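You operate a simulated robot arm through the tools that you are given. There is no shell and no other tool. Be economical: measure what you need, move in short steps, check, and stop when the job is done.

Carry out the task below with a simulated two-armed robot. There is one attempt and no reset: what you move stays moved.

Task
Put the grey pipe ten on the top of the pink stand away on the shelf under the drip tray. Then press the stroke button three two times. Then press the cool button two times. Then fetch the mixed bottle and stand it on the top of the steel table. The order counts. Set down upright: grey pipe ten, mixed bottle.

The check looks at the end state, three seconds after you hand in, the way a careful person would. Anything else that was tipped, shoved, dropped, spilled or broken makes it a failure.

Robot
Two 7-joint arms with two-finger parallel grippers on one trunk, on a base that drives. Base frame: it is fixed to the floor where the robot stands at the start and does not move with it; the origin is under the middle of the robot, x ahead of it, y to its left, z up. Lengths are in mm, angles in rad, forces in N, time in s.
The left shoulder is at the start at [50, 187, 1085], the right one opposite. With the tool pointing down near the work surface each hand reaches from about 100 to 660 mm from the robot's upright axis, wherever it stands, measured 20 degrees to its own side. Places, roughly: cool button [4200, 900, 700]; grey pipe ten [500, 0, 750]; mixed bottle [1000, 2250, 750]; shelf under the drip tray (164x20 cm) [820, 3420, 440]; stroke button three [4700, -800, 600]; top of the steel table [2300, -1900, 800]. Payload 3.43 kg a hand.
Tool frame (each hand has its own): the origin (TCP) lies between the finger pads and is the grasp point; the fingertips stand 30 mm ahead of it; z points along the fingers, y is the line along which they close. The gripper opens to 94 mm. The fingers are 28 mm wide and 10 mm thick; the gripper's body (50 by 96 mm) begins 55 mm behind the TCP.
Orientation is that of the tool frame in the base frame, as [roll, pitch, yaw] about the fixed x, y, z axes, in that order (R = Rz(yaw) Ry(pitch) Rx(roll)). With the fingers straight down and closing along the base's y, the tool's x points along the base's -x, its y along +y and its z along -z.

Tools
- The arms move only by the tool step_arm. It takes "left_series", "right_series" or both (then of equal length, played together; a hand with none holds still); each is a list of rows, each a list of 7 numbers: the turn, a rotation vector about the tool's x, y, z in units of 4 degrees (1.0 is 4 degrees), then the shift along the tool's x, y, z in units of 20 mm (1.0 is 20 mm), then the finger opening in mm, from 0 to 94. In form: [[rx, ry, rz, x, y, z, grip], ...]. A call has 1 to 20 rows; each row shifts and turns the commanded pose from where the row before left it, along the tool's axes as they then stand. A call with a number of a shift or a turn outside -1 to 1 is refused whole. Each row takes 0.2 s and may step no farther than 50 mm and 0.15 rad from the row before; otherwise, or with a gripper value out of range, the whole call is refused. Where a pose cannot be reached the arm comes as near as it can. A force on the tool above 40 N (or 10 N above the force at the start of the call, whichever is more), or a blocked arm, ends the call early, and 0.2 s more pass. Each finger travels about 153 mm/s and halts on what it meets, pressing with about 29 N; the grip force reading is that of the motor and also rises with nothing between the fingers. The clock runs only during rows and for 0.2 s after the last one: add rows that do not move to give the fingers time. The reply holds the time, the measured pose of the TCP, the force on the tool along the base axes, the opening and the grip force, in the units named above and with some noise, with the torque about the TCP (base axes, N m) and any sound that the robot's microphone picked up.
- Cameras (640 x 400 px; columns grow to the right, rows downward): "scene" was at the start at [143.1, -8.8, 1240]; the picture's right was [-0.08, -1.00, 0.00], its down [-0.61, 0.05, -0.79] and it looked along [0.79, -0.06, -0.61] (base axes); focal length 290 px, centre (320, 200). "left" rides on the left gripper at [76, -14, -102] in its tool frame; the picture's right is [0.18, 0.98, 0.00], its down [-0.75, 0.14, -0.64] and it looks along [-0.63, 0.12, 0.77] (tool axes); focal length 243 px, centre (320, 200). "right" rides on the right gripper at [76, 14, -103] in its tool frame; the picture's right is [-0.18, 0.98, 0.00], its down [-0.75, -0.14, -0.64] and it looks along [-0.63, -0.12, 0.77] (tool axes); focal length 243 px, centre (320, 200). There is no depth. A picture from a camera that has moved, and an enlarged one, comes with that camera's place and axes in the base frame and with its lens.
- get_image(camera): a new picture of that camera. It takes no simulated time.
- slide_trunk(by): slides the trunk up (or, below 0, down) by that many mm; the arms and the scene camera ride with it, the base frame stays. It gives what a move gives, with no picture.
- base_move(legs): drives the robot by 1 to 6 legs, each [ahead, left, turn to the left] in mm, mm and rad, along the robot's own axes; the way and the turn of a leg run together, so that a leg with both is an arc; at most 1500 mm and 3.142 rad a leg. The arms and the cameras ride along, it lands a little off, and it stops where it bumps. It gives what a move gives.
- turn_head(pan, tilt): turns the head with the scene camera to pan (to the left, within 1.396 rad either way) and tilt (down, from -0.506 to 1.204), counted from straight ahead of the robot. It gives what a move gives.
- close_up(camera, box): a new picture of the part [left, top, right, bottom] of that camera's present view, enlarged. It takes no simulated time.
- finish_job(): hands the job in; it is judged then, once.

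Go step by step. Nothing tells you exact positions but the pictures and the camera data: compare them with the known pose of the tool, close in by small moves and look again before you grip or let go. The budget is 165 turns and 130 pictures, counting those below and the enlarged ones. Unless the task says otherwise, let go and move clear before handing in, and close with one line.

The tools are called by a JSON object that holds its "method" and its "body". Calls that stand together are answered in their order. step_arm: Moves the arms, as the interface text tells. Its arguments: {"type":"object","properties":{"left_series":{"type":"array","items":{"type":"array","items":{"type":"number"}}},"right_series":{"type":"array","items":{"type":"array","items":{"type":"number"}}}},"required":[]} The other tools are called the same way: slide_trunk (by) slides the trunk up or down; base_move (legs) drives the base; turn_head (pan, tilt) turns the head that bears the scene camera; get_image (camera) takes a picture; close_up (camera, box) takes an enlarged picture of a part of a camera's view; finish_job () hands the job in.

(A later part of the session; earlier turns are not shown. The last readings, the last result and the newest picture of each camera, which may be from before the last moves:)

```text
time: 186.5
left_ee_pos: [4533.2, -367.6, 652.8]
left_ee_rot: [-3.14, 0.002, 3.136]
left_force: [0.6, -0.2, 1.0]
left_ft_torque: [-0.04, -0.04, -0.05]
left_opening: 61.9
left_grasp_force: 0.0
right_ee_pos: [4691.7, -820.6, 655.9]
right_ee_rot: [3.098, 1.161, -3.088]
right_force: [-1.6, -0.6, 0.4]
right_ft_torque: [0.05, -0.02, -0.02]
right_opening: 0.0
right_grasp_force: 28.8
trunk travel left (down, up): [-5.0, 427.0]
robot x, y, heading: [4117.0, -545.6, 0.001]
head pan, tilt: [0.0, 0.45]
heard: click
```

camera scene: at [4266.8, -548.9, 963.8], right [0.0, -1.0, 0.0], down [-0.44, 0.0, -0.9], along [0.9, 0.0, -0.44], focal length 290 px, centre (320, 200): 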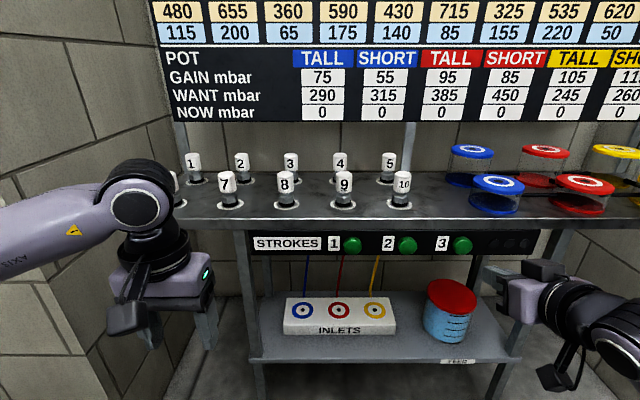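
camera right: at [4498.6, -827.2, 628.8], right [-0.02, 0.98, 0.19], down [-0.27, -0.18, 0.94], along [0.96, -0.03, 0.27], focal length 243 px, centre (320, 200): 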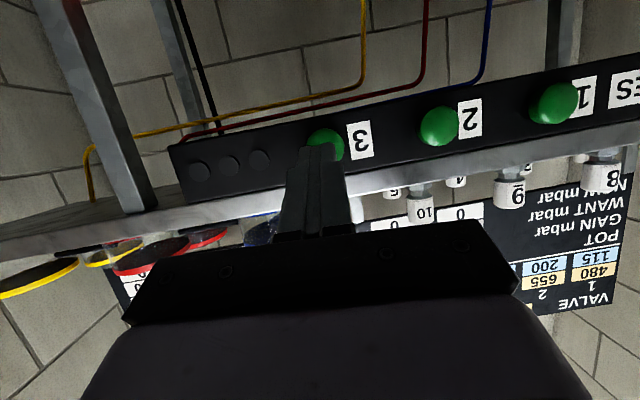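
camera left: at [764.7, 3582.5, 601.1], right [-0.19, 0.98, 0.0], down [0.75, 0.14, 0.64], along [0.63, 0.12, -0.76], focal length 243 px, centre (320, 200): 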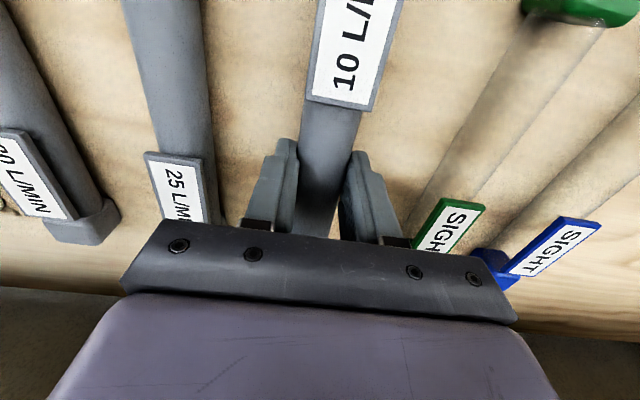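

A second click. I'll retract well back and read the indicators.

{"method": "step_arm", "body": {"right_series": [[0, 0, 0, 0.4, 0, -0.92, 0], [0, 0, 0, 0.4, 0, -0.92, 0], [0, 0, 0, 0.4, 0, -0.92, 0], [0, 0, 0, 0.4, 0, -0.92, 0], [0, 0, 0, 0.4, 0, -0.92, 0]]}}

{"method": "close_up", "body": {"camera": "scene", "box": [380, 180, 580, 320]}}

{"method": "get_image", "body": {"camera": "right"}}

```text
time: 187.7
left_ee_pos: [4534.1, -367.8, 653.6]
left_ee_rot: [3.14, 0.001, 3.136]
left_force: [0.7, -0.6, -1.0]
left_ft_torque: [0.01, 0.0, -0.01]
left_opening: 61.8
left_grasp_force: 0.0
right_ee_pos: [4593.0, -830.3, 655.1]
right_ee_rot: [3.096, 1.162, -3.088]
right_force: [-0.1, 0.1, 0.1]
right_ft_torque: [-0.02, 0.02, -0.02]
right_opening: 0.0
right_grasp_force: 29.0
trunk travel left (down, up): [-5.0, 427.0]
robot x, y, heading: [4118.1, -548.7, -0.003]
head pan, tilt: [0.0, 0.45]
```

```text
2.86 times, centred on (480, 250) of scene
camera zoom: at [4266.9, -548.9, 963.8], right [0.0, -1.0, 0.0], down [-0.44, 0.0, -0.9], along [0.9, 0.0, -0.44], focal length 829 px, centre (-137, 57)
```

zoom: 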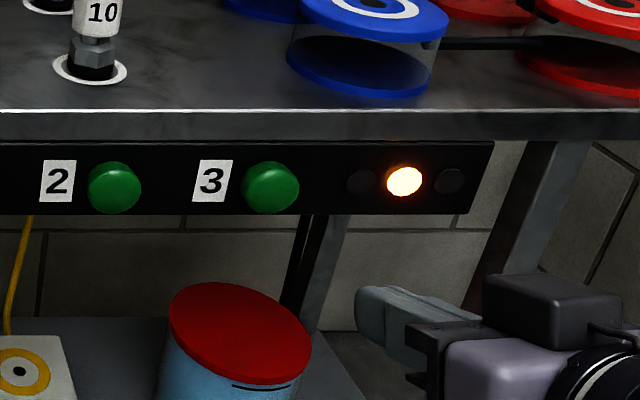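

```text
73 pictures are left
camera right: at [4467.3, -827.7, 626.3], right [-0.02, 0.98, 0.19], down [-0.27, -0.18, 0.94], along [0.96, -0.03, 0.27], focal length 243 px, centre (320, 200)
```

right: 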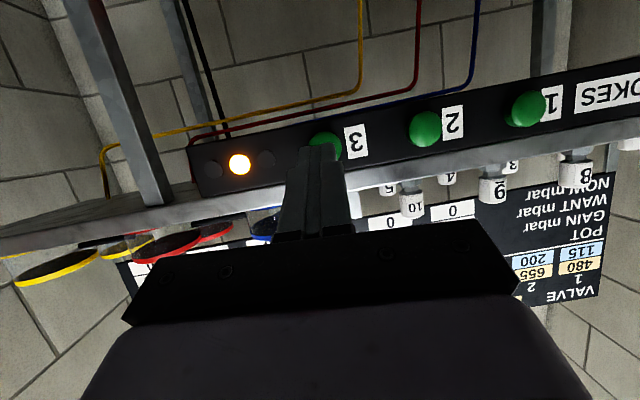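

Two clicks were heard and the lamp is lit, so the stroke presses are done. The cool button is inside the trailer, so I'll back out along the aisle and photograph the steel table on the way.

{"method": "base_move", "body": {"legs": [[-600, -95, 0]]}}

{"method": "slide_trunk", "body": {"by": 300}}

{"method": "base_move", "body": {"legs": [[-1400, 0, 0]]}}

{"method": "turn_head", "body": {"pan": -1.1, "tilt": 0.5}}

{"method": "get_image", "body": {"camera": "scene"}}

```text
time: 191.1
left_ee_pos: [3933.5, -456.7, 653.6]
left_ee_rot: [-3.141, 0.001, -3.129]
left_force: [0.4, -0.2, -0.1]
left_ft_torque: [0.02, -0.03, 0.0]
left_opening: 61.9
left_grasp_force: 0.0
right_ee_pos: [4000.3, -919.5, 655.3]
right_ee_rot: [3.096, 1.16, -3.07]
right_force: [-0.1, -0.3, 0.5]
right_ft_torque: [0.01, 0.01, -0.02]
right_opening: 0.0
right_grasp_force: 29.0
trunk travel left (down, up): [-5.0, 427.0]
robot x, y, heading: [3519.8, -647.8, 0.009]
head pan, tilt: [0.0, 0.45]
```

```text
time: 194.1
left_ee_pos: [3933.2, -457.7, 954.4]
left_ee_rot: [-3.141, 0.002, -3.129]
left_force: [-0.4, -0.1, -0.1]
left_ft_torque: [-0.02, -0.01, -0.01]
left_opening: 62.0
left_grasp_force: 0.0
right_ee_pos: [4001.2, -919.5, 954.4]
right_ee_rot: [3.099, 1.161, -3.072]
right_force: [0.1, 0.6, -0.1]
right_ft_torque: [0.02, -0.01, 0.02]
right_opening: 0.0
right_grasp_force: 29.6
trunk travel left (down, up): [-305.0, 127.0]
robot x, y, heading: [3522.3, -644.0, 0.019]
head pan, tilt: [0.0, 0.45]
```

```text
time: 201.1
left_ee_pos: [2529.8, -479.9, 954.5]
left_ee_rot: [-3.141, 0.002, -3.127]
left_force: [-0.3, 0.5, 0.0]
left_ft_torque: [0.0, 0.02, -0.01]
left_opening: 61.9
left_grasp_force: 0.1
right_ee_pos: [2600.1, -941.8, 955.5]
right_ee_rot: [3.097, 1.162, -3.064]
right_force: [-0.7, -0.6, 0.9]
right_ft_torque: [0.02, 0.0, 0.02]
right_opening: 0.0
right_grasp_force: 29.4
trunk travel left (down, up): [-305.0, 127.0]
robot x, y, heading: [2119.1, -667.5, 0.016]
head pan, tilt: [0.0, 0.45]
```

```text
time: 202.4
left_ee_pos: [2531.2, -479.2, 954.3]
left_ee_rot: [-3.141, 0.004, -3.124]
left_force: [0.6, 0.1, 0.2]
left_ft_torque: [-0.03, 0.01, -0.02]
left_opening: 62.1
left_grasp_force: 0.0
right_ee_pos: [2599.4, -941.9, 954.4]
right_ee_rot: [3.099, 1.162, -3.064]
right_force: [0.1, -0.5, -0.3]
right_ft_torque: [0.02, 0.01, 0.02]
right_opening: 0.0
right_grasp_force: 28.8
trunk travel left (down, up): [-305.0, 127.0]
robot x, y, heading: [2115.7, -668.1, 0.022]
head pan, tilt: [-1.1, 0.499]
```

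```text
72 pictures are left
camera scene: at [2218.4, -749.0, 1259.3], right [-0.88, -0.47, 0.0], down [-0.23, 0.42, -0.88], along [0.41, -0.77, -0.48], focal length 290 px, centre (320, 200)
```

scene: 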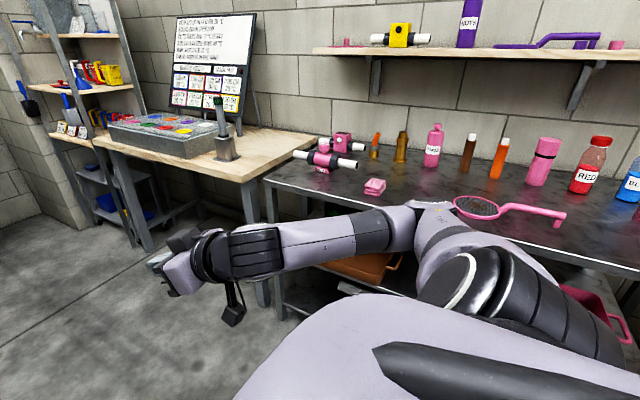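

The steel table has free space at its front. Now I'll back out and go to the trailer entrance.

{"method": "base_move", "body": {"legs": [[-1500, 0, -0.02], [-930, 0, 0], [0, 1500, 0], [0, 450, 0]]}}

{"method": "turn_head", "body": {"pan": 0.0, "tilt": 0.2}}

{"method": "get_image", "body": {"camera": "scene"}}

{"method": "close_up", "body": {"camera": "scene", "box": [240, 100, 440, 225]}}

```text
time: 231.0
left_ee_pos: [123.8, 1448.2, 954.1]
left_ee_rot: [3.141, 0.001, 3.133]
left_force: [0.1, 0.7, -0.2]
left_ft_torque: [0.0, -0.02, -0.02]
left_opening: 61.9
left_grasp_force: 0.0
right_ee_pos: [181.9, 984.5, 955.3]
right_ee_rot: [3.098, 1.161, -3.091]
right_force: [-0.6, -0.2, 0.1]
right_ft_torque: [-0.01, -0.01, -0.01]
right_opening: 0.0
right_grasp_force: 28.6
trunk travel left (down, up): [-305.0, 127.0]
robot x, y, heading: [-291.4, 1267.9, -0.004]
head pan, tilt: [-1.1, 0.499]
```

```text
time: 232.3
left_ee_pos: [124.0, 1447.9, 954.2]
left_ee_rot: [-3.141, 0.002, 3.131]
left_force: [-0.2, 0.3, 0.9]
left_ft_torque: [0.0, -0.01, -0.02]
left_opening: 62.0
left_grasp_force: 0.0
right_ee_pos: [180.4, 984.3, 954.5]
right_ee_rot: [3.099, 1.162, -3.09]
right_force: [-0.8, 0.6, 0.3]
right_ft_torque: [0.0, 0.03, -0.01]
right_opening: 0.3
right_grasp_force: 29.0
trunk travel left (down, up): [-305.0, 127.0]
robot x, y, heading: [-293.6, 1270.0, -0.004]
head pan, tilt: [0.0, 0.201]
```

```text
71 pictures are left
camera scene: at [-142.7, 1266.7, 1287.0], right [-0.01, -1.0, 0.0], down [-0.2, 0.0, -0.98], along [0.98, -0.01, -0.2], focal length 290 px, centre (320, 200)
```

scene: 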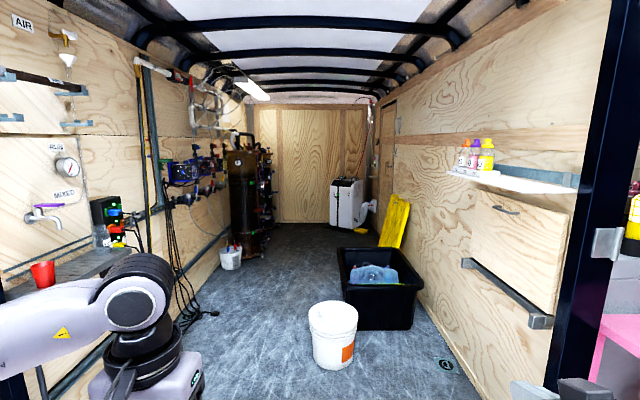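

```text
3.20 times, centred on (340, 162) of scene
camera zoom: at [-142.7, 1266.7, 1287.0], right [-0.01, -1.0, 0.0], down [-0.2, 0.0, -0.98], along [0.98, -0.01, -0.2], focal length 929 px, centre (256, 320)
```

zoom: 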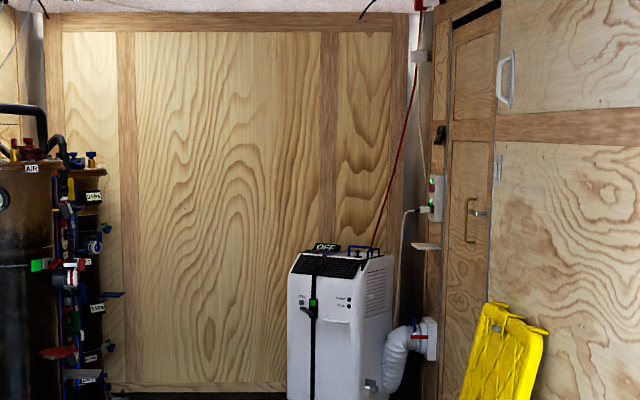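

The white cooling unit stands at the far end, with a display reading OFF. A bucket sits at about [1330, 1200] and a black tub on the right. I'll pass along y≈1660 and stop at x≈1900 to look.

{"method": "base_move", "body": {"legs": [[0, 390, 0.004], [1500, 0, 0], [700, 0, 0]]}}

{"method": "turn_head", "body": {"pan": -0.3, "tilt": 0.3}}

{"method": "get_image", "body": {"camera": "scene"}}

{"method": "close_up", "body": {"camera": "scene", "box": [240, 120, 400, 220]}}

```text
time: 245.4
left_ee_pos: [2022.1, 1894.9, 950.3]
left_ee_rot: [3.133, -0.013, -3.08]
left_force: [0.3, -0.2, 0.3]
left_ft_torque: [-0.01, 0.01, 0.02]
left_opening: 61.9
left_grasp_force: 0.1
right_ee_pos: [2106.5, 1430.6, 957.7]
right_ee_rot: [3.083, 1.169, -3.054]
right_force: [0.1, -0.6, 1.0]
right_ft_torque: [0.04, -0.01, 0.01]
right_opening: 0.1
right_grasp_force: 28.8
trunk travel left (down, up): [-305.0, 127.0]
robot x, y, heading: [1629.3, 1694.1, 0.041]
head pan, tilt: [0.0, 0.201]
stopped in leg 3: the robot was blocked; the commanded pose is now the measured one
```

```text
time: 246.2
left_ee_pos: [2021.8, 1894.9, 950.5]
left_ee_rot: [3.133, -0.009, -3.084]
left_force: [0.3, -1.2, -0.1]
left_ft_torque: [-0.01, -0.04, 0.02]
left_opening: 62.0
left_grasp_force: 0.1
right_ee_pos: [2104.6, 1429.9, 959.3]
right_ee_rot: [3.083, 1.174, -3.058]
right_force: [-0.1, 0.6, -0.5]
right_ft_torque: [0.0, 0.0, -0.02]
right_opening: 0.1
right_grasp_force: 29.1
trunk travel left (down, up): [-305.0, 127.0]
robot x, y, heading: [1627.1, 1697.7, 0.04]
head pan, tilt: [-0.3, 0.3]
```

```text
69 pictures are left
camera scene: at [1760.4, 1666.2, 1279.4], right [-0.25, -0.97, -0.01], down [-0.27, 0.08, -0.96], along [0.93, -0.24, -0.28], focal length 290 px, centre (320, 200)
```

scene: 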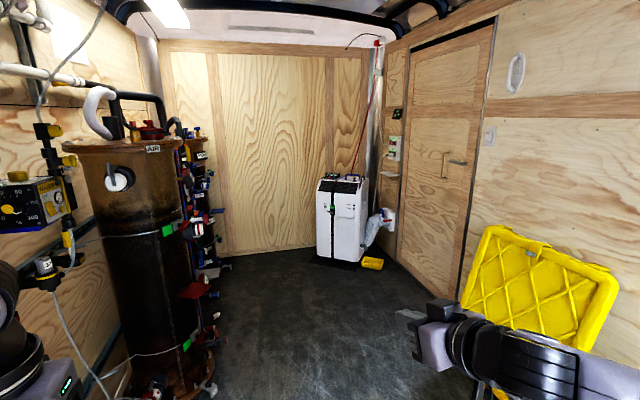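

```text
4.00 times, centred on (320, 170) of scene
camera zoom: at [1760.4, 1666.2, 1279.4], right [-0.25, -0.97, -0.01], down [-0.27, 0.08, -0.96], along [0.93, -0.24, -0.28], focal length 1161 px, centre (320, 320)
```

zoom: 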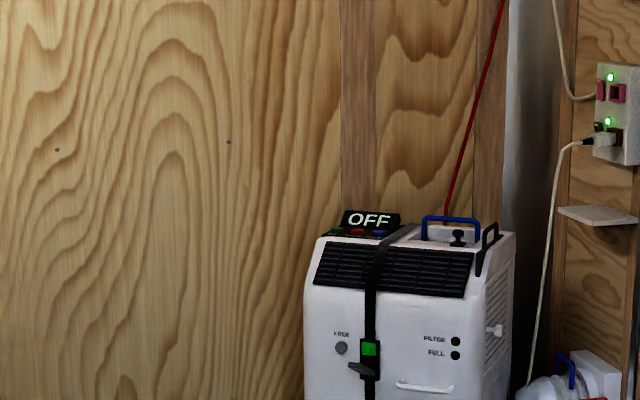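

The base was blocked at x≈1629 and tilted slightly. Before moving again I'll look around on the left to see what I touched.

{"method": "turn_head", "body": {"pan": 0.9, "tilt": 0.5}}

{"method": "get_image", "body": {"camera": "scene"}}

{"method": "turn_head", "body": {"pan": 1.39, "tilt": 1.0}}

{"method": "get_image", "body": {"camera": "scene"}}

{"method": "turn_head", "body": {"pan": -0.8, "tilt": 1.1}}

{"method": "get_image", "body": {"camera": "scene"}}

```text
time: 247.6
left_ee_pos: [2022.0, 1894.4, 952.2]
left_ee_rot: [3.131, -0.008, -3.087]
left_force: [0.2, 0.1, 0.0]
left_ft_torque: [0.02, 0.01, 0.03]
left_opening: 61.8
left_grasp_force: 0.0
right_ee_pos: [2104.7, 1428.7, 959.2]
right_ee_rot: [3.084, 1.174, -3.054]
right_force: [-0.8, 0.3, -0.5]
right_ft_torque: [0.03, -0.01, 0.01]
right_opening: 0.0
right_grasp_force: 28.5
trunk travel left (down, up): [-305.0, 127.0]
robot x, y, heading: [1626.1, 1697.7, 0.041]
head pan, tilt: [0.901, 0.499]
```

```text
67 pictures are left
camera scene: at [1723.3, 1763.9, 1261.3], right [0.81, -0.59, 0.01], down [-0.27, -0.38, -0.88], along [0.52, 0.71, -0.47], focal length 290 px, centre (320, 200)
```

scene: 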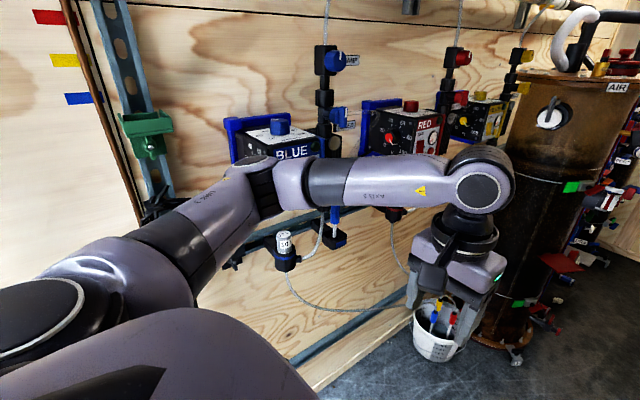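

```text
time: 248.6
left_ee_pos: [2023.2, 1894.9, 952.4]
left_ee_rot: [3.132, -0.008, -3.087]
left_force: [0.3, -0.8, -0.2]
left_ft_torque: [-0.03, 0.02, 0.03]
left_opening: 62.2
left_grasp_force: 0.0
right_ee_pos: [2104.8, 1429.8, 958.9]
right_ee_rot: [3.083, 1.175, -3.056]
right_force: [0.9, -0.1, 0.8]
right_ft_torque: [0.02, -0.01, 0.01]
right_opening: 0.0
right_grasp_force: 28.7
trunk travel left (down, up): [-305.0, 127.0]
robot x, y, heading: [1627.1, 1699.1, 0.042]
head pan, tilt: [1.389, 1.0]
```

```text
66 pictures are left
camera scene: at [1680.2, 1759.6, 1219.6], right [0.99, -0.14, 0.01], down [-0.11, -0.83, -0.55], along [0.09, 0.54, -0.84], focal length 290 px, centre (320, 200)
```

scene: 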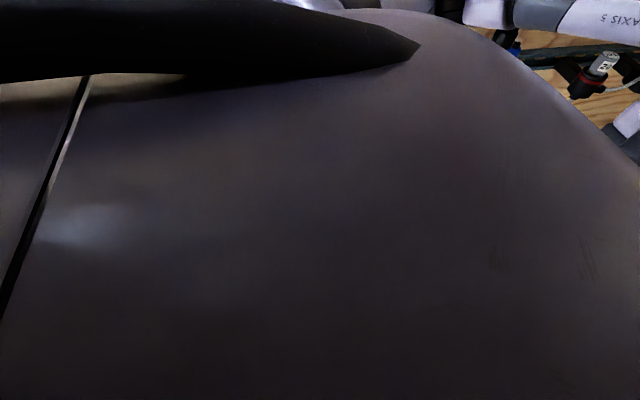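

```text
time: 250.6
left_ee_pos: [2022.0, 1894.4, 950.5]
left_ee_rot: [3.133, -0.008, -3.086]
left_force: [0.3, -0.3, -0.4]
left_ft_torque: [0.0, 0.0, 0.01]
left_opening: 61.7
left_grasp_force: 0.1
right_ee_pos: [2105.1, 1430.1, 960.2]
right_ee_rot: [3.085, 1.173, -3.058]
right_force: [0.7, -0.2, 0.8]
right_ft_torque: [0.0, 0.03, 0.01]
right_opening: 0.0
right_grasp_force: 29.4
trunk travel left (down, up): [-305.0, 127.0]
robot x, y, heading: [1628.2, 1697.5, 0.042]
head pan, tilt: [-0.799, 1.1]
```

```text
65 pictures are left
camera scene: at [1716.5, 1647.2, 1212.7], right [-0.69, -0.73, -0.01], down [-0.64, 0.61, -0.46], along [0.34, -0.31, -0.89], focal length 290 px, centre (320, 200)
```

scene: 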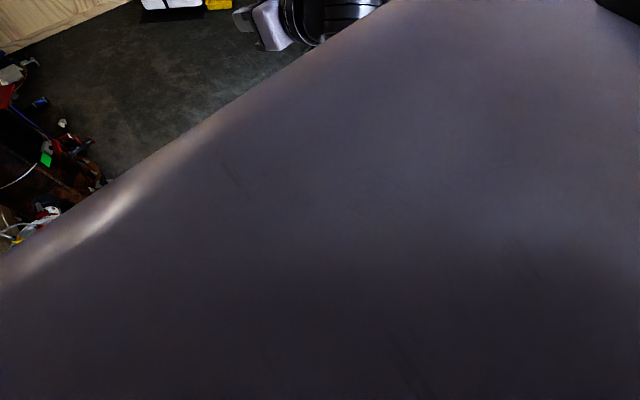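

The left elbow most likely caught the BLUE pump box on the wall, since it sits very close and the robot yawed left. I'll back off, shift right, and check the box.

{"method": "base_move", "body": {"legs": [[-80, 0, 0], [0, -120, -0.04]]}}

{"method": "turn_head", "body": {"pan": 0.9, "tilt": 0.5}}

{"method": "get_image", "body": {"camera": "scene"}}

```text
time: 252.6
left_ee_pos: [1958.1, 1826.0, 944.1]
left_ee_rot: [3.139, -0.024, -3.106]
left_force: [0.4, 0.6, -0.6]
left_ft_torque: [0.0, 0.01, 0.03]
left_opening: 61.9
left_grasp_force: 0.1
right_ee_pos: [2031.2, 1360.4, 953.7]
right_ee_rot: [3.101, 1.16, -3.063]
right_force: [0.5, -0.2, -0.1]
right_ft_torque: [-0.04, 0.01, 0.0]
right_opening: 0.0
right_grasp_force: 29.0
trunk travel left (down, up): [-305.0, 127.0]
robot x, y, heading: [1549.0, 1632.5, 0.023]
head pan, tilt: [-0.799, 1.1]
stopped in leg 2: the robot was blocked; the commanded pose is now the measured one
```

```text
time: 254.3
left_ee_pos: [1960.0, 1826.2, 944.6]
left_ee_rot: [3.14, -0.024, -3.107]
left_force: [-0.2, 1.0, 0.7]
left_ft_torque: [0.02, 0.0, -0.01]
left_opening: 62.0
left_grasp_force: 0.1
right_ee_pos: [2032.3, 1358.6, 955.0]
right_ee_rot: [3.098, 1.159, -3.062]
right_force: [0.5, -0.3, -0.7]
right_ft_torque: [0.02, -0.01, -0.01]
right_opening: 0.1
right_grasp_force: 29.1
trunk travel left (down, up): [-305.0, 127.0]
robot x, y, heading: [1548.4, 1634.7, 0.024]
head pan, tilt: [0.901, 0.499]
```

```text
64 pictures are left
camera scene: at [1661.6, 1703.3, 1259.3], right [0.8, -0.6, 0.0], down [-0.29, -0.38, -0.88], along [0.53, 0.7, -0.48], focal length 290 px, centre (320, 200)
```

scene: 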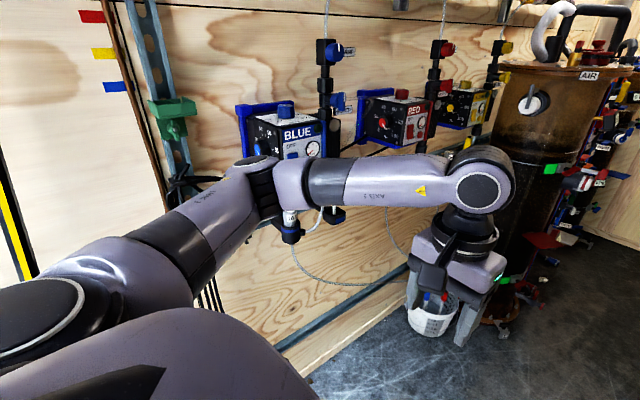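

I'm blocked moving right too, and tilted a little. I'll look to the right side for the bucket and tub.

{"method": "turn_head", "body": {"pan": -1.39, "tilt": 0.45}}

{"method": "get_image", "body": {"camera": "scene"}}

{"method": "get_image", "body": {"camera": "left"}}

{"method": "get_image", "body": {"camera": "right"}}

```text
time: 256.4
left_ee_pos: [1958.6, 1826.5, 944.7]
left_ee_rot: [3.139, -0.023, -3.106]
left_force: [-0.2, -0.6, -0.3]
left_ft_torque: [-0.01, -0.01, -0.01]
left_opening: 61.9
left_grasp_force: 0.1
right_ee_pos: [2031.8, 1359.1, 955.4]
right_ee_rot: [3.096, 1.157, -3.063]
right_force: [-0.1, -0.7, 0.7]
right_ft_torque: [0.0, 0.01, -0.01]
right_opening: 0.1
right_grasp_force: 29.3
trunk travel left (down, up): [-305.0, 127.0]
robot x, y, heading: [1547.3, 1630.7, 0.025]
head pan, tilt: [-1.389, 0.45]
```

```text
63 pictures are left
camera scene: at [1625.2, 1540.8, 1263.8], right [-0.98, -0.2, 0.0], down [-0.09, 0.43, -0.9], along [0.18, -0.88, -0.44], focal length 290 px, centre (320, 200)
```

scene: 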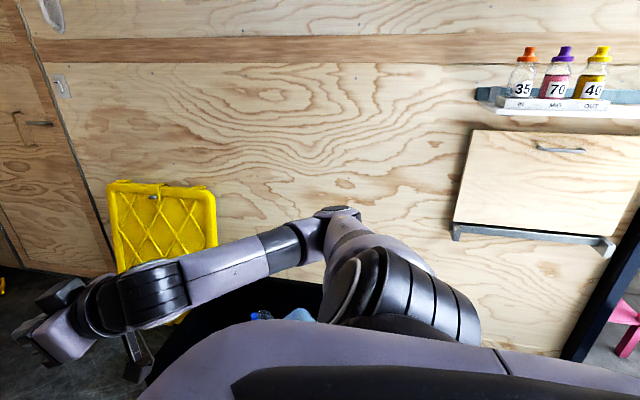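

```text
62 pictures are left
camera left: at [1885.9, 1808.7, 1049.2], right [-0.22, 0.98, 0.01], down [0.76, 0.17, 0.62], along [0.61, 0.14, -0.78], focal length 243 px, centre (320, 200)
```

left: 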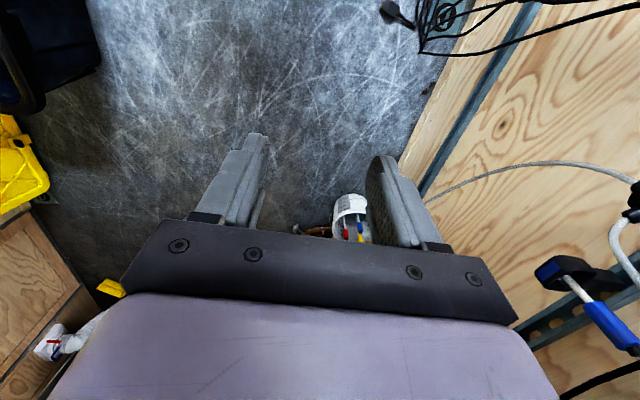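

```text
61 pictures are left
camera right: at [1906.0, 1358.9, 926.1], right [-0.04, 0.98, 0.19], down [-0.27, -0.19, 0.94], along [0.96, -0.01, 0.27], focal length 243 px, centre (320, 200)
```

right: 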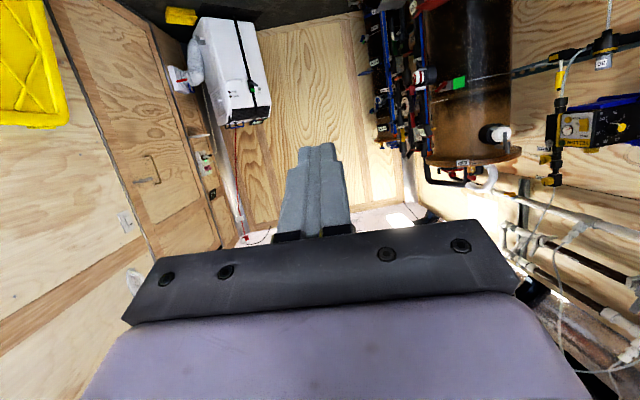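

I can't see the floor beside my base, and the bucket is unaccounted for. I'll point the right hand's camera down and to the side to find what is blocking me.

{"method": "step_arm", "body": {"right_series": [[0, 1, 0, 0, 0, 0, 0], [0, 1, 0, 0, 0, 0, 0], [0, 1, 0, 0, 0, 0, 0], [0, 1, 0, 0, 0, 0, 0], [0, 1, 0, 0, 0, 0, 0], [0, 1, 0, 0, 0, 0, 0], [0, 1, 0, 0, 0, 0, 0], [0, 1, 0, 0, 0, 0, 0], [0, 1, 0, 0, 0, 0, 0], [0, 1, 0, 0, 0, 0, 0], [0, 1, 0, 0, 0, 0, 0], [0, 1, 0, 0, 0, 0, 0], [0, 1, 0, 0, 0, 0, 0], [0, 1, 0, 0, 0, 0, 0], [0, 1, 0, 0, 0, 0, 0], [0, 1, 0, 0, 0, 0, 0], [0, 0.6, 0, 0, 0, 0, 0]]}}

{"method": "step_arm", "body": {"right_series": [[0, 0, 1, 0, 0, 0, 0], [0, 0, 1, 0, 0, 0, 0], [0, 0, 1, 0, 0, 0, 0], [0, 0, 1, 0, 0, 0, 0], [0, 0, 1, 0, 0, 0, 0], [0, 0, 1, 0, 0, 0, 0], [0, 0, 1, 0, 0, 0, 0], [0, 0, 1, 0, 0, 0, 0], [0, 0, 1, 0, 0, 0, 0], [0, 0, 1, 0, 0, 0, 0], [0, 0, 1, 0, 0, 0, 0], [0, 0, 1, 0, 0, 0, 0], [0, 0, 1, 0, 0, 0, 0], [0, 0, 1, 0, 0, 0, 0], [0, 0, 1, 0, 0, 0, 0], [0, 0, 1, 0, 0, 0, 0], [0, 0, 1, 0, 0, 0, 0], [0, 0, 1, 0, 0, 0, 0], [0, 0, 1, 0, 0, 0, 0], [0, 0, 1, 0, 0, 0, 0]]}}

{"method": "get_image", "body": {"camera": "right"}}

```text
time: 260.0
left_ee_pos: [1958.7, 1826.5, 945.3]
left_ee_rot: [3.14, -0.024, -3.108]
left_force: [-0.7, 0.1, 0.0]
left_ft_torque: [0.04, -0.01, -0.05]
left_opening: 61.8
left_grasp_force: 0.1
right_ee_pos: [2031.4, 1359.3, 953.6]
right_ee_rot: [3.124, -0.001, -3.021]
right_force: [0.3, -0.2, -0.7]
right_ft_torque: [0.03, 0.05, 0.01]
right_opening: 0.1
right_grasp_force: 28.7
trunk travel left (down, up): [-305.0, 127.0]
robot x, y, heading: [1550.8, 1628.7, 0.019]
head pan, tilt: [-1.389, 0.45]
```

```text
time: 264.2
left_ee_pos: [1957.1, 1825.1, 944.2]
left_ee_rot: [3.14, -0.024, -3.108]
left_force: [0.6, -0.5, -1.7]
left_ft_torque: [0.0, 0.0, 0.03]
left_opening: 62.1
left_grasp_force: 0.1
right_ee_pos: [2031.6, 1360.0, 954.6]
right_ee_rot: [3.137, -0.018, 1.862]
right_force: [0.1, 0.6, 1.0]
right_ft_torque: [0.02, -0.01, 0.0]
right_opening: 0.1
right_grasp_force: 28.7
trunk travel left (down, up): [-305.0, 127.0]
robot x, y, heading: [1548.0, 1630.2, 0.021]
head pan, tilt: [-1.389, 0.45]
```

```text
60 pictures are left
camera right: at [2022.5, 1433.8, 1058.9], right [0.99, 0.11, 0.0], down [0.08, -0.77, 0.63], along [0.07, -0.62, -0.78], focal length 243 px, centre (320, 200)
```

right: 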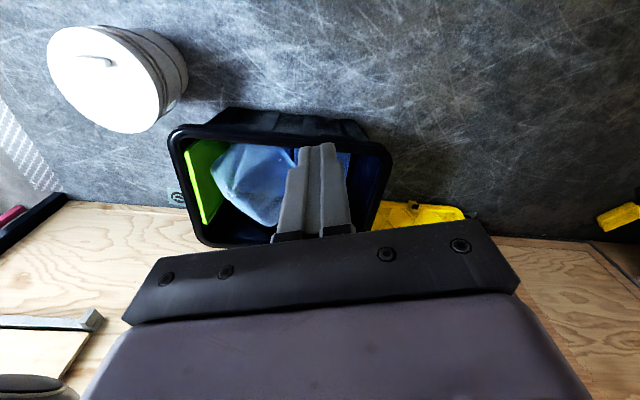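

The bucket is upright at about [1430, 1200], close to my base's right side, so that explains the block on the right. The left elbow was the cause of the first block. I'll stretch the left arm forward and inward to pull its elbow in, and turn the right hand back.

{"method": "step_arm", "body": {"left_series": [[0, 0, 0, -1, -0.6, 0, 62], [0, 0, 0, -1, -0.6, 0, 62], [0, 0, 0, -1, -0.6, 0, 62], [0, 0, 0, -1, -0.6, 0, 62], [0, 0, 0, -1, -0.6, 0, 62], [0, 0, 0, -1, -0.6, 0, 62], [0, 0, 0, -1, -0.6, 0, 62], [0, 0, 0, -1, -0.6, 0, 62], [0, 0, 0, -1, -0.6, 0, 62], [0, 0, 0, 0, 0, 0, 62], [0, 0, 0, 0, 0, 0, 62], [0, 0, 0, 0, 0, 0, 62], [0, 0, 0, 0, 0, 0, 62], [0, 0, 0, 0, 0, 0, 62], [0, 0, 0, 0, 0, 0, 62], [0, 0, 0, 0, 0, 0, 62], [0, 0, 0, 0, 0, 0, 62], [0, 0, 0, 0, 0, 0, 62], [0, 0, 0, 0, 0, 0, 62], [0, 0, 0, 0, 0, 0, 62]], "right_series": [[0, 0, -1, 0, 0, 0, 0], [0, 0, -1, 0, 0, 0, 0], [0, 0, -1, 0, 0, 0, 0], [0, 0, -1, 0, 0, 0, 0], [0, 0, -1, 0, 0, 0, 0], [0, 0, -1, 0, 0, 0, 0], [0, 0, -1, 0, 0, 0, 0], [0, 0, -1, 0, 0, 0, 0], [0, 0, -1, 0, 0, 0, 0], [0, 0, -1, 0, 0, 0, 0], [0, 0, -1, 0, 0, 0, 0], [0, 0, -1, 0, 0, 0, 0], [0, 0, -1, 0, 0, 0, 0], [0, 0, -1, 0, 0, 0, 0], [0, 0, -1, 0, 0, 0, 0], [0, 0, -1, 0, 0, 0, 0], [0, 0, -1, 0, 0, 0, 0], [0, 0, -1, 0, 0, 0, 0], [0, 0, -1, 0, 0, 0, 0], [0, 0, -1, 0, 0, 0, 0]]}}

{"method": "turn_head", "body": {"pan": 0.9, "tilt": 0.5}}

{"method": "get_image", "body": {"camera": "scene"}}

```text
time: 268.4
left_ee_pos: [2142.8, 1723.7, 940.7]
left_ee_rot: [3.14, -0.026, -3.107]
left_force: [0.7, 0.6, 0.0]
left_ft_torque: [0.02, -0.01, -0.01]
left_opening: 62.2
left_grasp_force: 0.0
right_ee_pos: [2031.7, 1359.1, 954.1]
right_ee_rot: [3.124, 0.001, -3.021]
right_force: [0.2, -0.5, -0.4]
right_ft_torque: [-0.01, 0.0, 0.01]
right_opening: 0.1
right_grasp_force: 28.3
trunk travel left (down, up): [-305.0, 127.0]
robot x, y, heading: [1548.4, 1629.6, 0.019]
head pan, tilt: [-1.389, 0.45]
```

```text
time: 270.5
left_ee_pos: [2143.2, 1726.6, 941.3]
left_ee_rot: [3.14, -0.024, -3.106]
left_force: [-0.2, 0.3, 0.1]
left_ft_torque: [0.0, 0.0, 0.0]
left_opening: 62.1
left_grasp_force: 0.0
right_ee_pos: [2031.2, 1358.2, 954.0]
right_ee_rot: [3.125, 0.002, -3.026]
right_force: [0.5, -0.2, 0.2]
right_ft_torque: [0.01, 0.0, -0.01]
right_opening: 0.0
right_grasp_force: 28.7
trunk travel left (down, up): [-305.0, 127.0]
robot x, y, heading: [1550.2, 1631.3, 0.026]
head pan, tilt: [0.901, 0.499]
```

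```text
59 pictures are left
camera scene: at [1661.6, 1703.3, 1259.3], right [0.8, -0.6, 0.0], down [-0.29, -0.38, -0.88], along [0.53, 0.7, -0.48], focal length 290 px, centre (320, 200)
```

scene: 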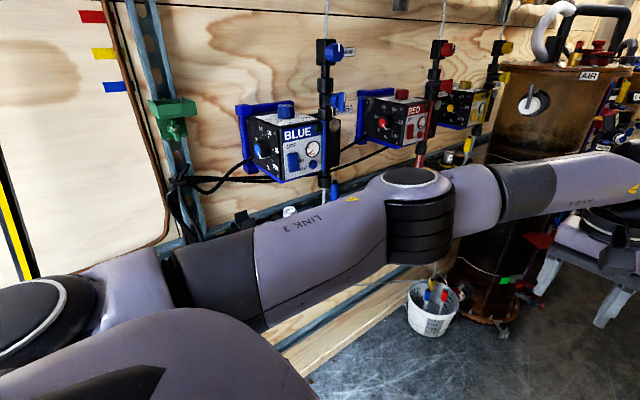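

The elbow is now well in. I'll slip past the bucket, turn a bit right toward the cooling unit, and drive in along that heading.

{"method": "base_move", "body": {"legs": [[0, 45, -0.024], [450, 0, 0], [0, 0, -0.4], [500, 0, 0]]}}

{"method": "turn_head", "body": {"pan": 0.0, "tilt": 0.3}}

{"method": "get_image", "body": {"camera": "scene"}}

```text
time: 277.7
left_ee_pos: [3042.6, 1335.9, 940.3]
left_ee_rot: [3.14, -0.026, 2.765]
left_force: [0.5, -0.2, 0.2]
left_ft_torque: [-0.01, -0.02, 0.0]
left_opening: 62.0
left_grasp_force: 0.0
right_ee_pos: [2792.8, 1046.8, 953.2]
right_ee_rot: [3.124, -0.002, 2.847]
right_force: [0.3, -0.1, -0.7]
right_ft_torque: [0.0, 0.0, -0.01]
right_opening: 0.0
right_grasp_force: 29.0
trunk travel left (down, up): [-305.0, 127.0]
robot x, y, heading: [2462.9, 1487.7, -0.388]
head pan, tilt: [0.901, 0.499]
```

```text
time: 278.9
left_ee_pos: [3041.0, 1337.4, 941.6]
left_ee_rot: [3.138, -0.023, 2.764]
left_force: [1.8, 0.7, -0.6]
left_ft_torque: [0.0, 0.02, 0.03]
left_opening: 62.0
left_grasp_force: 0.1
right_ee_pos: [2793.6, 1046.1, 953.3]
right_ee_rot: [3.124, -0.002, 2.846]
right_force: [0.3, -0.5, 0.0]
right_ft_torque: [0.01, 0.03, -0.02]
right_opening: 0.0
right_grasp_force: 29.2
trunk travel left (down, up): [-305.0, 127.0]
robot x, y, heading: [2457.4, 1484.7, -0.392]
head pan, tilt: [0.0, 0.3]
```

```text
58 pictures are left
camera scene: at [2599.0, 1429.2, 1277.7], right [-0.38, -0.93, 0.0], down [-0.27, 0.11, -0.96], along [0.88, -0.36, -0.3], focal length 290 px, centre (320, 200)
```

scene: 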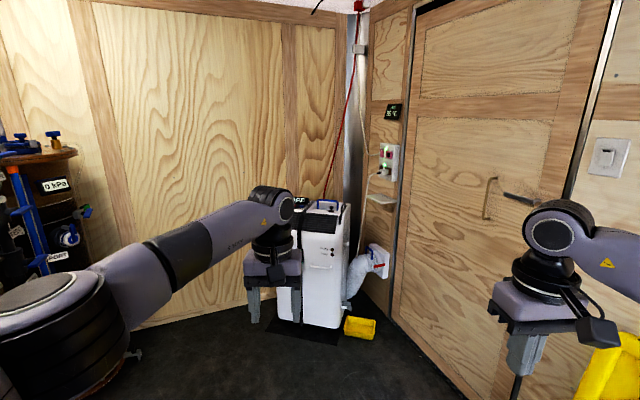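

The way to the unit is clear; a yellow item lies on the floor to its right. I'll move closer and inspect the control panel.

{"method": "base_move", "body": {"legs": [[600, 0, 0.1]]}}

{"method": "turn_head", "body": {"pan": 0.0, "tilt": 0.4}}

{"method": "get_image", "body": {"camera": "scene"}}

```text
time: 282.2
left_ee_pos: [3613.6, 1197.9, 941.8]
left_ee_rot: [3.141, -0.025, 2.868]
left_force: [-0.6, 0.4, 0.2]
left_ft_torque: [-0.03, -0.02, 0.01]
left_opening: 62.2
left_grasp_force: 0.1
right_ee_pos: [3397.9, 885.5, 952.8]
right_ee_rot: [3.124, 0.0, 2.947]
right_force: [-0.5, 0.1, -0.5]
right_ft_torque: [0.01, -0.01, 0.01]
right_opening: 0.0
right_grasp_force: 29.6
trunk travel left (down, up): [-305.0, 127.0]
robot x, y, heading: [3021.8, 1289.0, -0.285]
head pan, tilt: [0.0, 0.3]
```

```text
time: 282.9
left_ee_pos: [3615.7, 1198.7, 942.2]
left_ee_rot: [3.141, -0.023, 2.866]
left_force: [0.4, -1.0, 0.1]
left_ft_torque: [0.02, -0.01, 0.0]
left_opening: 62.0
left_grasp_force: 0.0
right_ee_pos: [3396.5, 884.9, 954.4]
right_ee_rot: [3.124, 0.001, 2.949]
right_force: [0.0, 0.1, 0.0]
right_ft_torque: [-0.01, -0.02, 0.01]
right_opening: 0.1
right_grasp_force: 29.0
trunk travel left (down, up): [-305.0, 127.0]
robot x, y, heading: [3019.7, 1289.0, -0.289]
head pan, tilt: [0.0, 0.4]
```

```text
57 pictures are left
camera scene: at [3165.3, 1246.0, 1268.5], right [-0.28, -0.96, 0.0], down [-0.37, 0.11, -0.92], along [0.88, -0.26, -0.39], focal length 290 px, centre (320, 200)
```

scene: 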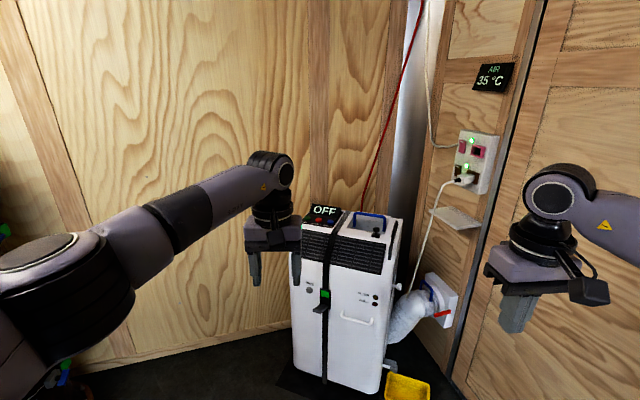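

{"method": "close_up", "body": {"camera": "scene", "box": [280, 190, 410, 330]}}

```text
2.86 times, centred on (345, 260) of scene
camera zoom: at [3165.3, 1246.0, 1268.5], right [-0.28, -0.96, 0.0], down [-0.37, 0.11, -0.92], along [0.88, -0.26, -0.39], focal length 829 px, centre (249, 29)
```

zoom: 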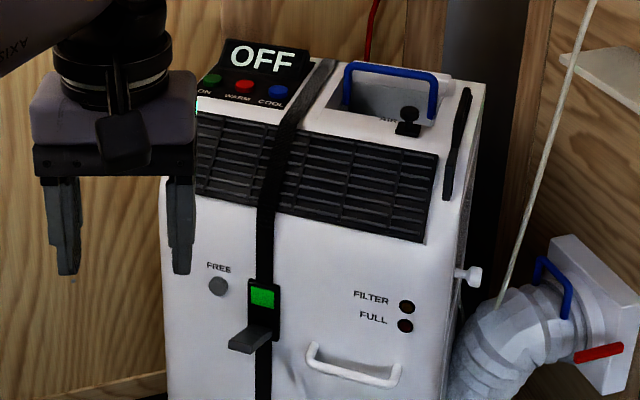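

The COOL button (blue) is on the top panel at about [4208, 892, 700], facing up, so I'll press straight down with the right hand's closed fingers. First I'll retract the left arm a bit and position the base.

{"method": "step_arm", "body": {"left_series": [[0, 0, 0, 1, 0, 0, 62], [0, 0, 0, 1, 0, 0, 62], [0, 0, 0, 1, 0, 0, 62], [0, 0, 0, 1, 0, 0, 62], [0, 0, 0, 1, 0, 0, 62], [0, 0, 0, 1, 0, 0, 62], [0, 0, 0, 1, 0, 0, 62], [0, 0, 0, 1, 0, 0, 62]]}}

{"method": "base_move", "body": {"legs": [[600, 234, 0], [0, 0, -0.163]]}}

{"method": "turn_head", "body": {"pan": -0.3, "tilt": 0.7}}

{"method": "get_image", "body": {"camera": "scene"}}

{"method": "get_image", "body": {"camera": "right"}}

```text
time: 284.7
left_ee_pos: [3459.0, 1243.2, 946.0]
left_ee_rot: [3.14, -0.024, 2.867]
left_force: [-0.6, -0.5, -0.2]
left_ft_torque: [-0.04, -0.01, 0.0]
left_opening: 62.1
left_grasp_force: 0.1
right_ee_pos: [3397.0, 884.9, 954.8]
right_ee_rot: [3.124, 0.002, 2.948]
right_force: [-0.2, -0.5, 0.1]
right_ft_torque: [-0.01, -0.02, 0.01]
right_opening: 0.0
right_grasp_force: 29.0
trunk travel left (down, up): [-305.0, 127.0]
robot x, y, heading: [3021.2, 1289.0, -0.288]
head pan, tilt: [0.0, 0.4]
```

```text
time: 289.0
left_ee_pos: [4088.6, 1228.8, 945.8]
left_ee_rot: [3.14, -0.024, 2.707]
left_force: [-0.2, 0.0, 0.0]
left_ft_torque: [-0.01, 0.02, 0.0]
left_opening: 62.1
left_grasp_force: 0.0
right_ee_pos: [3970.7, 884.9, 953.2]
right_ee_rot: [3.124, 0.0, 2.79]
right_force: [-0.7, 0.6, 0.5]
right_ft_torque: [0.01, 0.02, -0.02]
right_opening: 0.0
right_grasp_force: 28.9
trunk travel left (down, up): [-305.0, 127.0]
robot x, y, heading: [3670.2, 1343.8, -0.446]
head pan, tilt: [0.0, 0.4]
```

```text
time: 289.8
left_ee_pos: [4090.4, 1229.8, 945.4]
left_ee_rot: [3.141, -0.023, 2.706]
left_force: [0.2, -0.6, -0.1]
left_ft_torque: [-0.02, 0.02, 0.03]
left_opening: 62.2
left_grasp_force: 0.0
right_ee_pos: [3971.4, 885.4, 954.0]
right_ee_rot: [3.124, 0.001, 2.789]
right_force: [-0.1, 0.1, 0.1]
right_ft_torque: [-0.01, 0.05, 0.02]
right_opening: 0.2
right_grasp_force: 28.9
trunk travel left (down, up): [-305.0, 127.0]
robot x, y, heading: [3667.0, 1343.7, -0.455]
head pan, tilt: [-0.3, 0.7]
```

```text
55 pictures are left
camera scene: at [3778.7, 1261.2, 1241.7], right [-0.68, -0.73, 0.0], down [-0.47, 0.44, -0.77], along [0.56, -0.52, -0.64], focal length 290 px, centre (320, 200)
```

scene: 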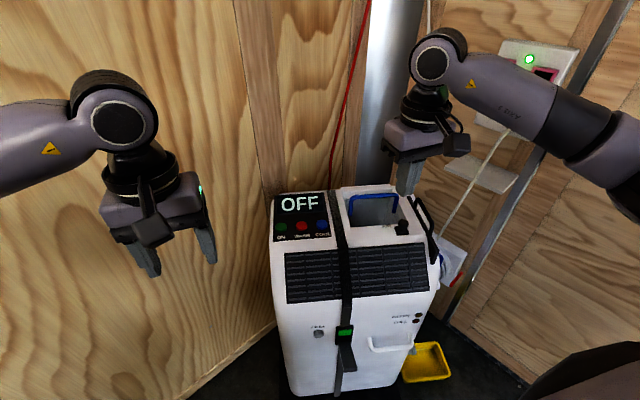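

```text
54 pictures are left
camera right: at [3904.1, 922.9, 1057.3], right [0.51, 0.86, 0.02], down [0.65, -0.4, 0.64], along [0.56, -0.32, -0.77], focal length 243 px, centre (320, 200)
```

right: 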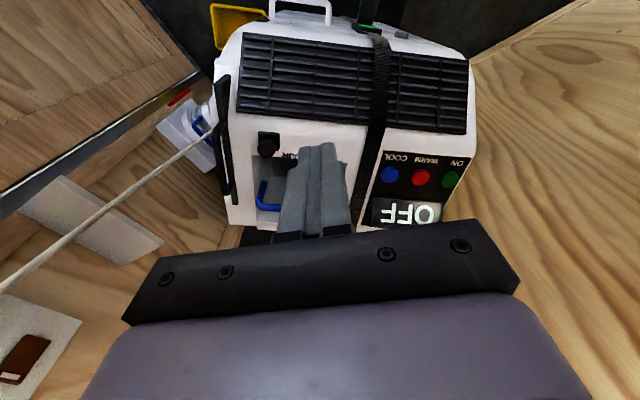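

Both views put the COOL button at [4153, 911, 732]. I'll drive 60 mm closer and bring the fingertip above it.

{"method": "base_move", "body": {"legs": [[60, 0, 0]]}}

{"method": "step_arm", "body": {"right_series": [[0, 0, 0, -0.73, 0.664, 0.85, 0], [0, 0, 0, -0.73, 0.664, 0.85, 0], [0, 0, 0, -0.73, 0.664, 0.85, 0], [0, 0, 0, -0.73, 0.664, 0.85, 0], [0, 0, 0, -0.73, 0.664, 0.85, 0], [0, 0, 0, -0.73, 0.664, 0.85, 0], [0, 0, 0, -0.73, 0.664, 0.85, 0], [0, 0, 0, 0, 0, 0, 0]]}}

{"method": "get_image", "body": {"camera": "right"}}

{"method": "close_up", "body": {"camera": "scene", "box": [240, 120, 440, 280]}}

```text
time: 290.8
left_ee_pos: [4143.5, 1202.7, 944.2]
left_ee_rot: [3.139, -0.025, 2.706]
left_force: [-0.7, -0.3, 0.1]
left_ft_torque: [0.01, 0.01, 0.01]
left_opening: 62.3
left_grasp_force: 0.0
right_ee_pos: [4023.5, 858.3, 955.5]
right_ee_rot: [3.124, 0.0, 2.79]
right_force: [-0.3, 0.4, -0.5]
right_ft_torque: [-0.01, -0.01, -0.01]
right_opening: 0.0
right_grasp_force: 28.9
trunk travel left (down, up): [-305.0, 127.0]
robot x, y, heading: [3718.3, 1320.0, -0.444]
head pan, tilt: [-0.3, 0.7]
```

```text
time: 292.6
left_ee_pos: [4142.2, 1203.1, 945.2]
left_ee_rot: [3.14, -0.023, 2.705]
left_force: [-0.1, 0.6, -0.7]
left_ft_torque: [0.0, 0.03, 0.01]
left_opening: 62.1
left_grasp_force: 0.1
right_ee_pos: [4155.3, 911.4, 835.3]
right_ee_rot: [3.125, 0.0, 2.791]
right_force: [0.2, -0.3, 0.4]
right_ft_torque: [-0.01, 0.0, -0.01]
right_opening: 0.0
right_grasp_force: 28.8
trunk travel left (down, up): [-305.0, 127.0]
robot x, y, heading: [3724.1, 1319.0, -0.454]
head pan, tilt: [-0.3, 0.7]
```

```text
53 pictures are left
camera right: at [4087.3, 949.7, 939.2], right [0.51, 0.86, 0.02], down [0.65, -0.4, 0.64], along [0.56, -0.32, -0.77], focal length 243 px, centre (320, 200)
```

right: 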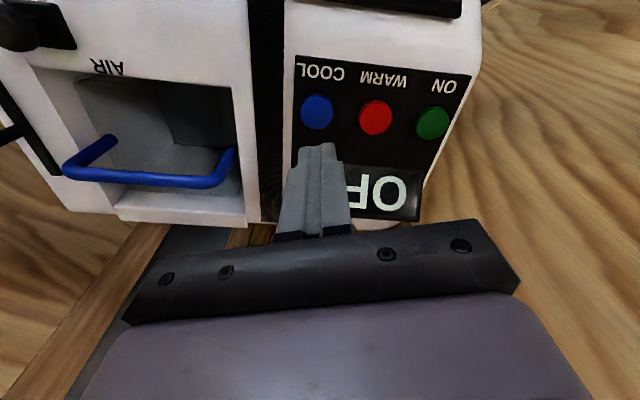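

```text
2.50 times, centred on (340, 200) of scene
camera zoom: at [3832.5, 1235.1, 1241.6], right [-0.68, -0.73, 0.0], down [-0.47, 0.44, -0.76], along [0.56, -0.52, -0.64], focal length 726 px, centre (270, 200)
```

zoom: 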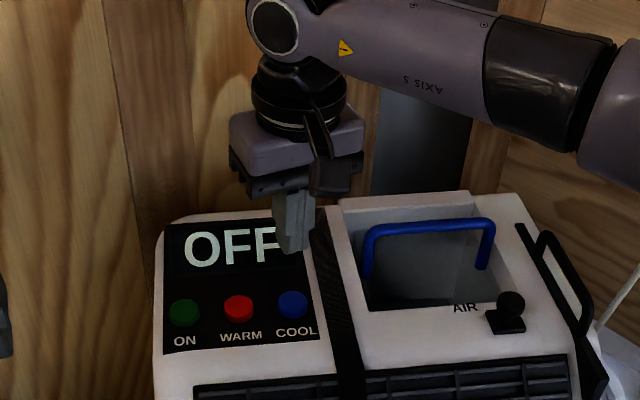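

The refined button position is [4150, 913, 739], and the tip is about 5 mm off. I'll adjust and descend to just above it.

{"method": "step_arm", "body": {"right_series": [[0, 0, 0, 0.4, 0, 0.8, 0], [0, 0, 0, 0, 0, 0.8, 0], [0, 0, 0, 0, 0, 0.8, 0], [0, 0, 0, 0, 0, 0, 0]]}}

{"method": "close_up", "body": {"camera": "scene", "box": [260, 140, 400, 252]}}

{"method": "close_up", "body": {"camera": "right", "box": [220, 40, 460, 240]}}

```text
time: 293.6
left_ee_pos: [4142.3, 1202.2, 945.5]
left_ee_rot: [3.14, -0.024, 2.706]
left_force: [0.0, -0.2, 0.3]
left_ft_torque: [-0.01, -0.02, -0.02]
left_opening: 62.2
left_grasp_force: 0.1
right_ee_pos: [4147.4, 916.7, 788.5]
right_ee_rot: [3.123, 0.001, 2.79]
right_force: [0.4, -0.1, 0.4]
right_ft_torque: [0.03, 0.02, -0.02]
right_opening: 0.0
right_grasp_force: 28.8
trunk travel left (down, up): [-305.0, 127.0]
robot x, y, heading: [3719.5, 1320.8, -0.45]
head pan, tilt: [-0.3, 0.7]
```

```text
3.57 times, centred on (330, 196) of scene
camera zoom: at [3832.5, 1235.1, 1241.6], right [-0.68, -0.73, 0.0], down [-0.47, 0.44, -0.76], along [0.56, -0.52, -0.64], focal length 1037 px, centre (284, 214)
```

zoom: 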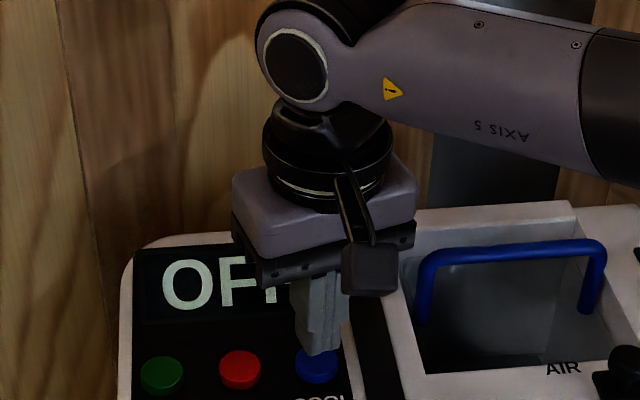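

```text
2.00 times, centred on (340, 140) of right
camera zoom: at [4080.2, 953.8, 892.1], right [0.51, 0.86, 0.02], down [0.65, -0.4, 0.64], along [0.56, -0.32, -0.77], focal length 485 px, centre (280, 320)
```

zoom: 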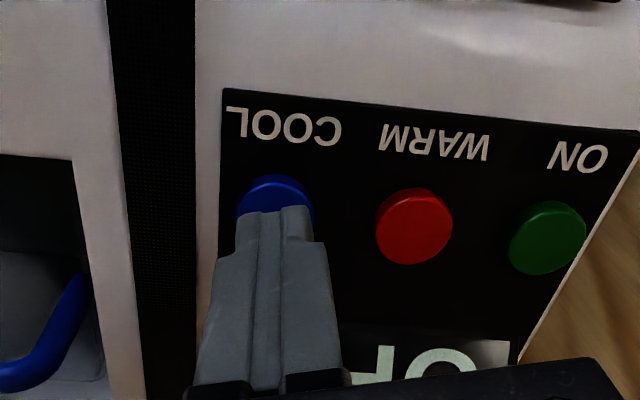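

The tip is just over the blue button. I'll press down in small steps.

{"method": "step_arm", "body": {"right_series": [[0, 0, 0, 0, 0, 0.25, 0], [0, 0, 0, 0, 0, 0.25, 0], [0, 0, 0, 0, 0, 0.25, 0], [0, 0, 0, 0, 0, 0.2, 0]]}}

```text
time: 294.6
left_ee_pos: [4143.7, 1202.7, 945.0]
left_ee_rot: [3.14, -0.021, 2.705]
left_force: [-0.6, -0.5, -0.2]
left_ft_torque: [0.0, -0.01, 0.03]
left_opening: 61.9
left_grasp_force: 0.1
right_ee_pos: [4147.7, 917.8, 769.9]
right_ee_rot: [3.125, 0.0, 2.79]
right_force: [-1.1, 0.7, 0.1]
right_ft_torque: [0.04, 0.01, 0.01]
right_opening: 0.0
right_grasp_force: 28.7
trunk travel left (down, up): [-305.0, 127.0]
robot x, y, heading: [3720.9, 1321.5, -0.45]
head pan, tilt: [-0.3, 0.7]
```

No contact yet. I'll continue in 4 mm steps.

{"method": "step_arm", "body": {"right_series": [[0, 0, 0, 0, 0, 0.2, 0], [0, 0, 0, 0, 0, 0.2, 0]]}}

```text
time: 295.1
left_ee_pos: [4142.4, 1202.3, 945.1]
left_ee_rot: [3.139, -0.022, 2.705]
left_force: [0.0, 0.0, -0.2]
left_ft_torque: [0.05, -0.01, -0.02]
left_opening: 62.0
left_grasp_force: 0.0
right_ee_pos: [4148.0, 916.2, 764.3]
right_ee_rot: [3.123, 0.003, 2.787]
right_force: [-3.5, -0.7, 9.2]
right_ft_torque: [-0.06, 0.09, 0.02]
right_opening: 0.0
right_grasp_force: 28.7
trunk travel left (down, up): [-305.0, 127.0]
robot x, y, heading: [3717.9, 1321.8, -0.451]
head pan, tilt: [-0.3, 0.7]
heard: click
```

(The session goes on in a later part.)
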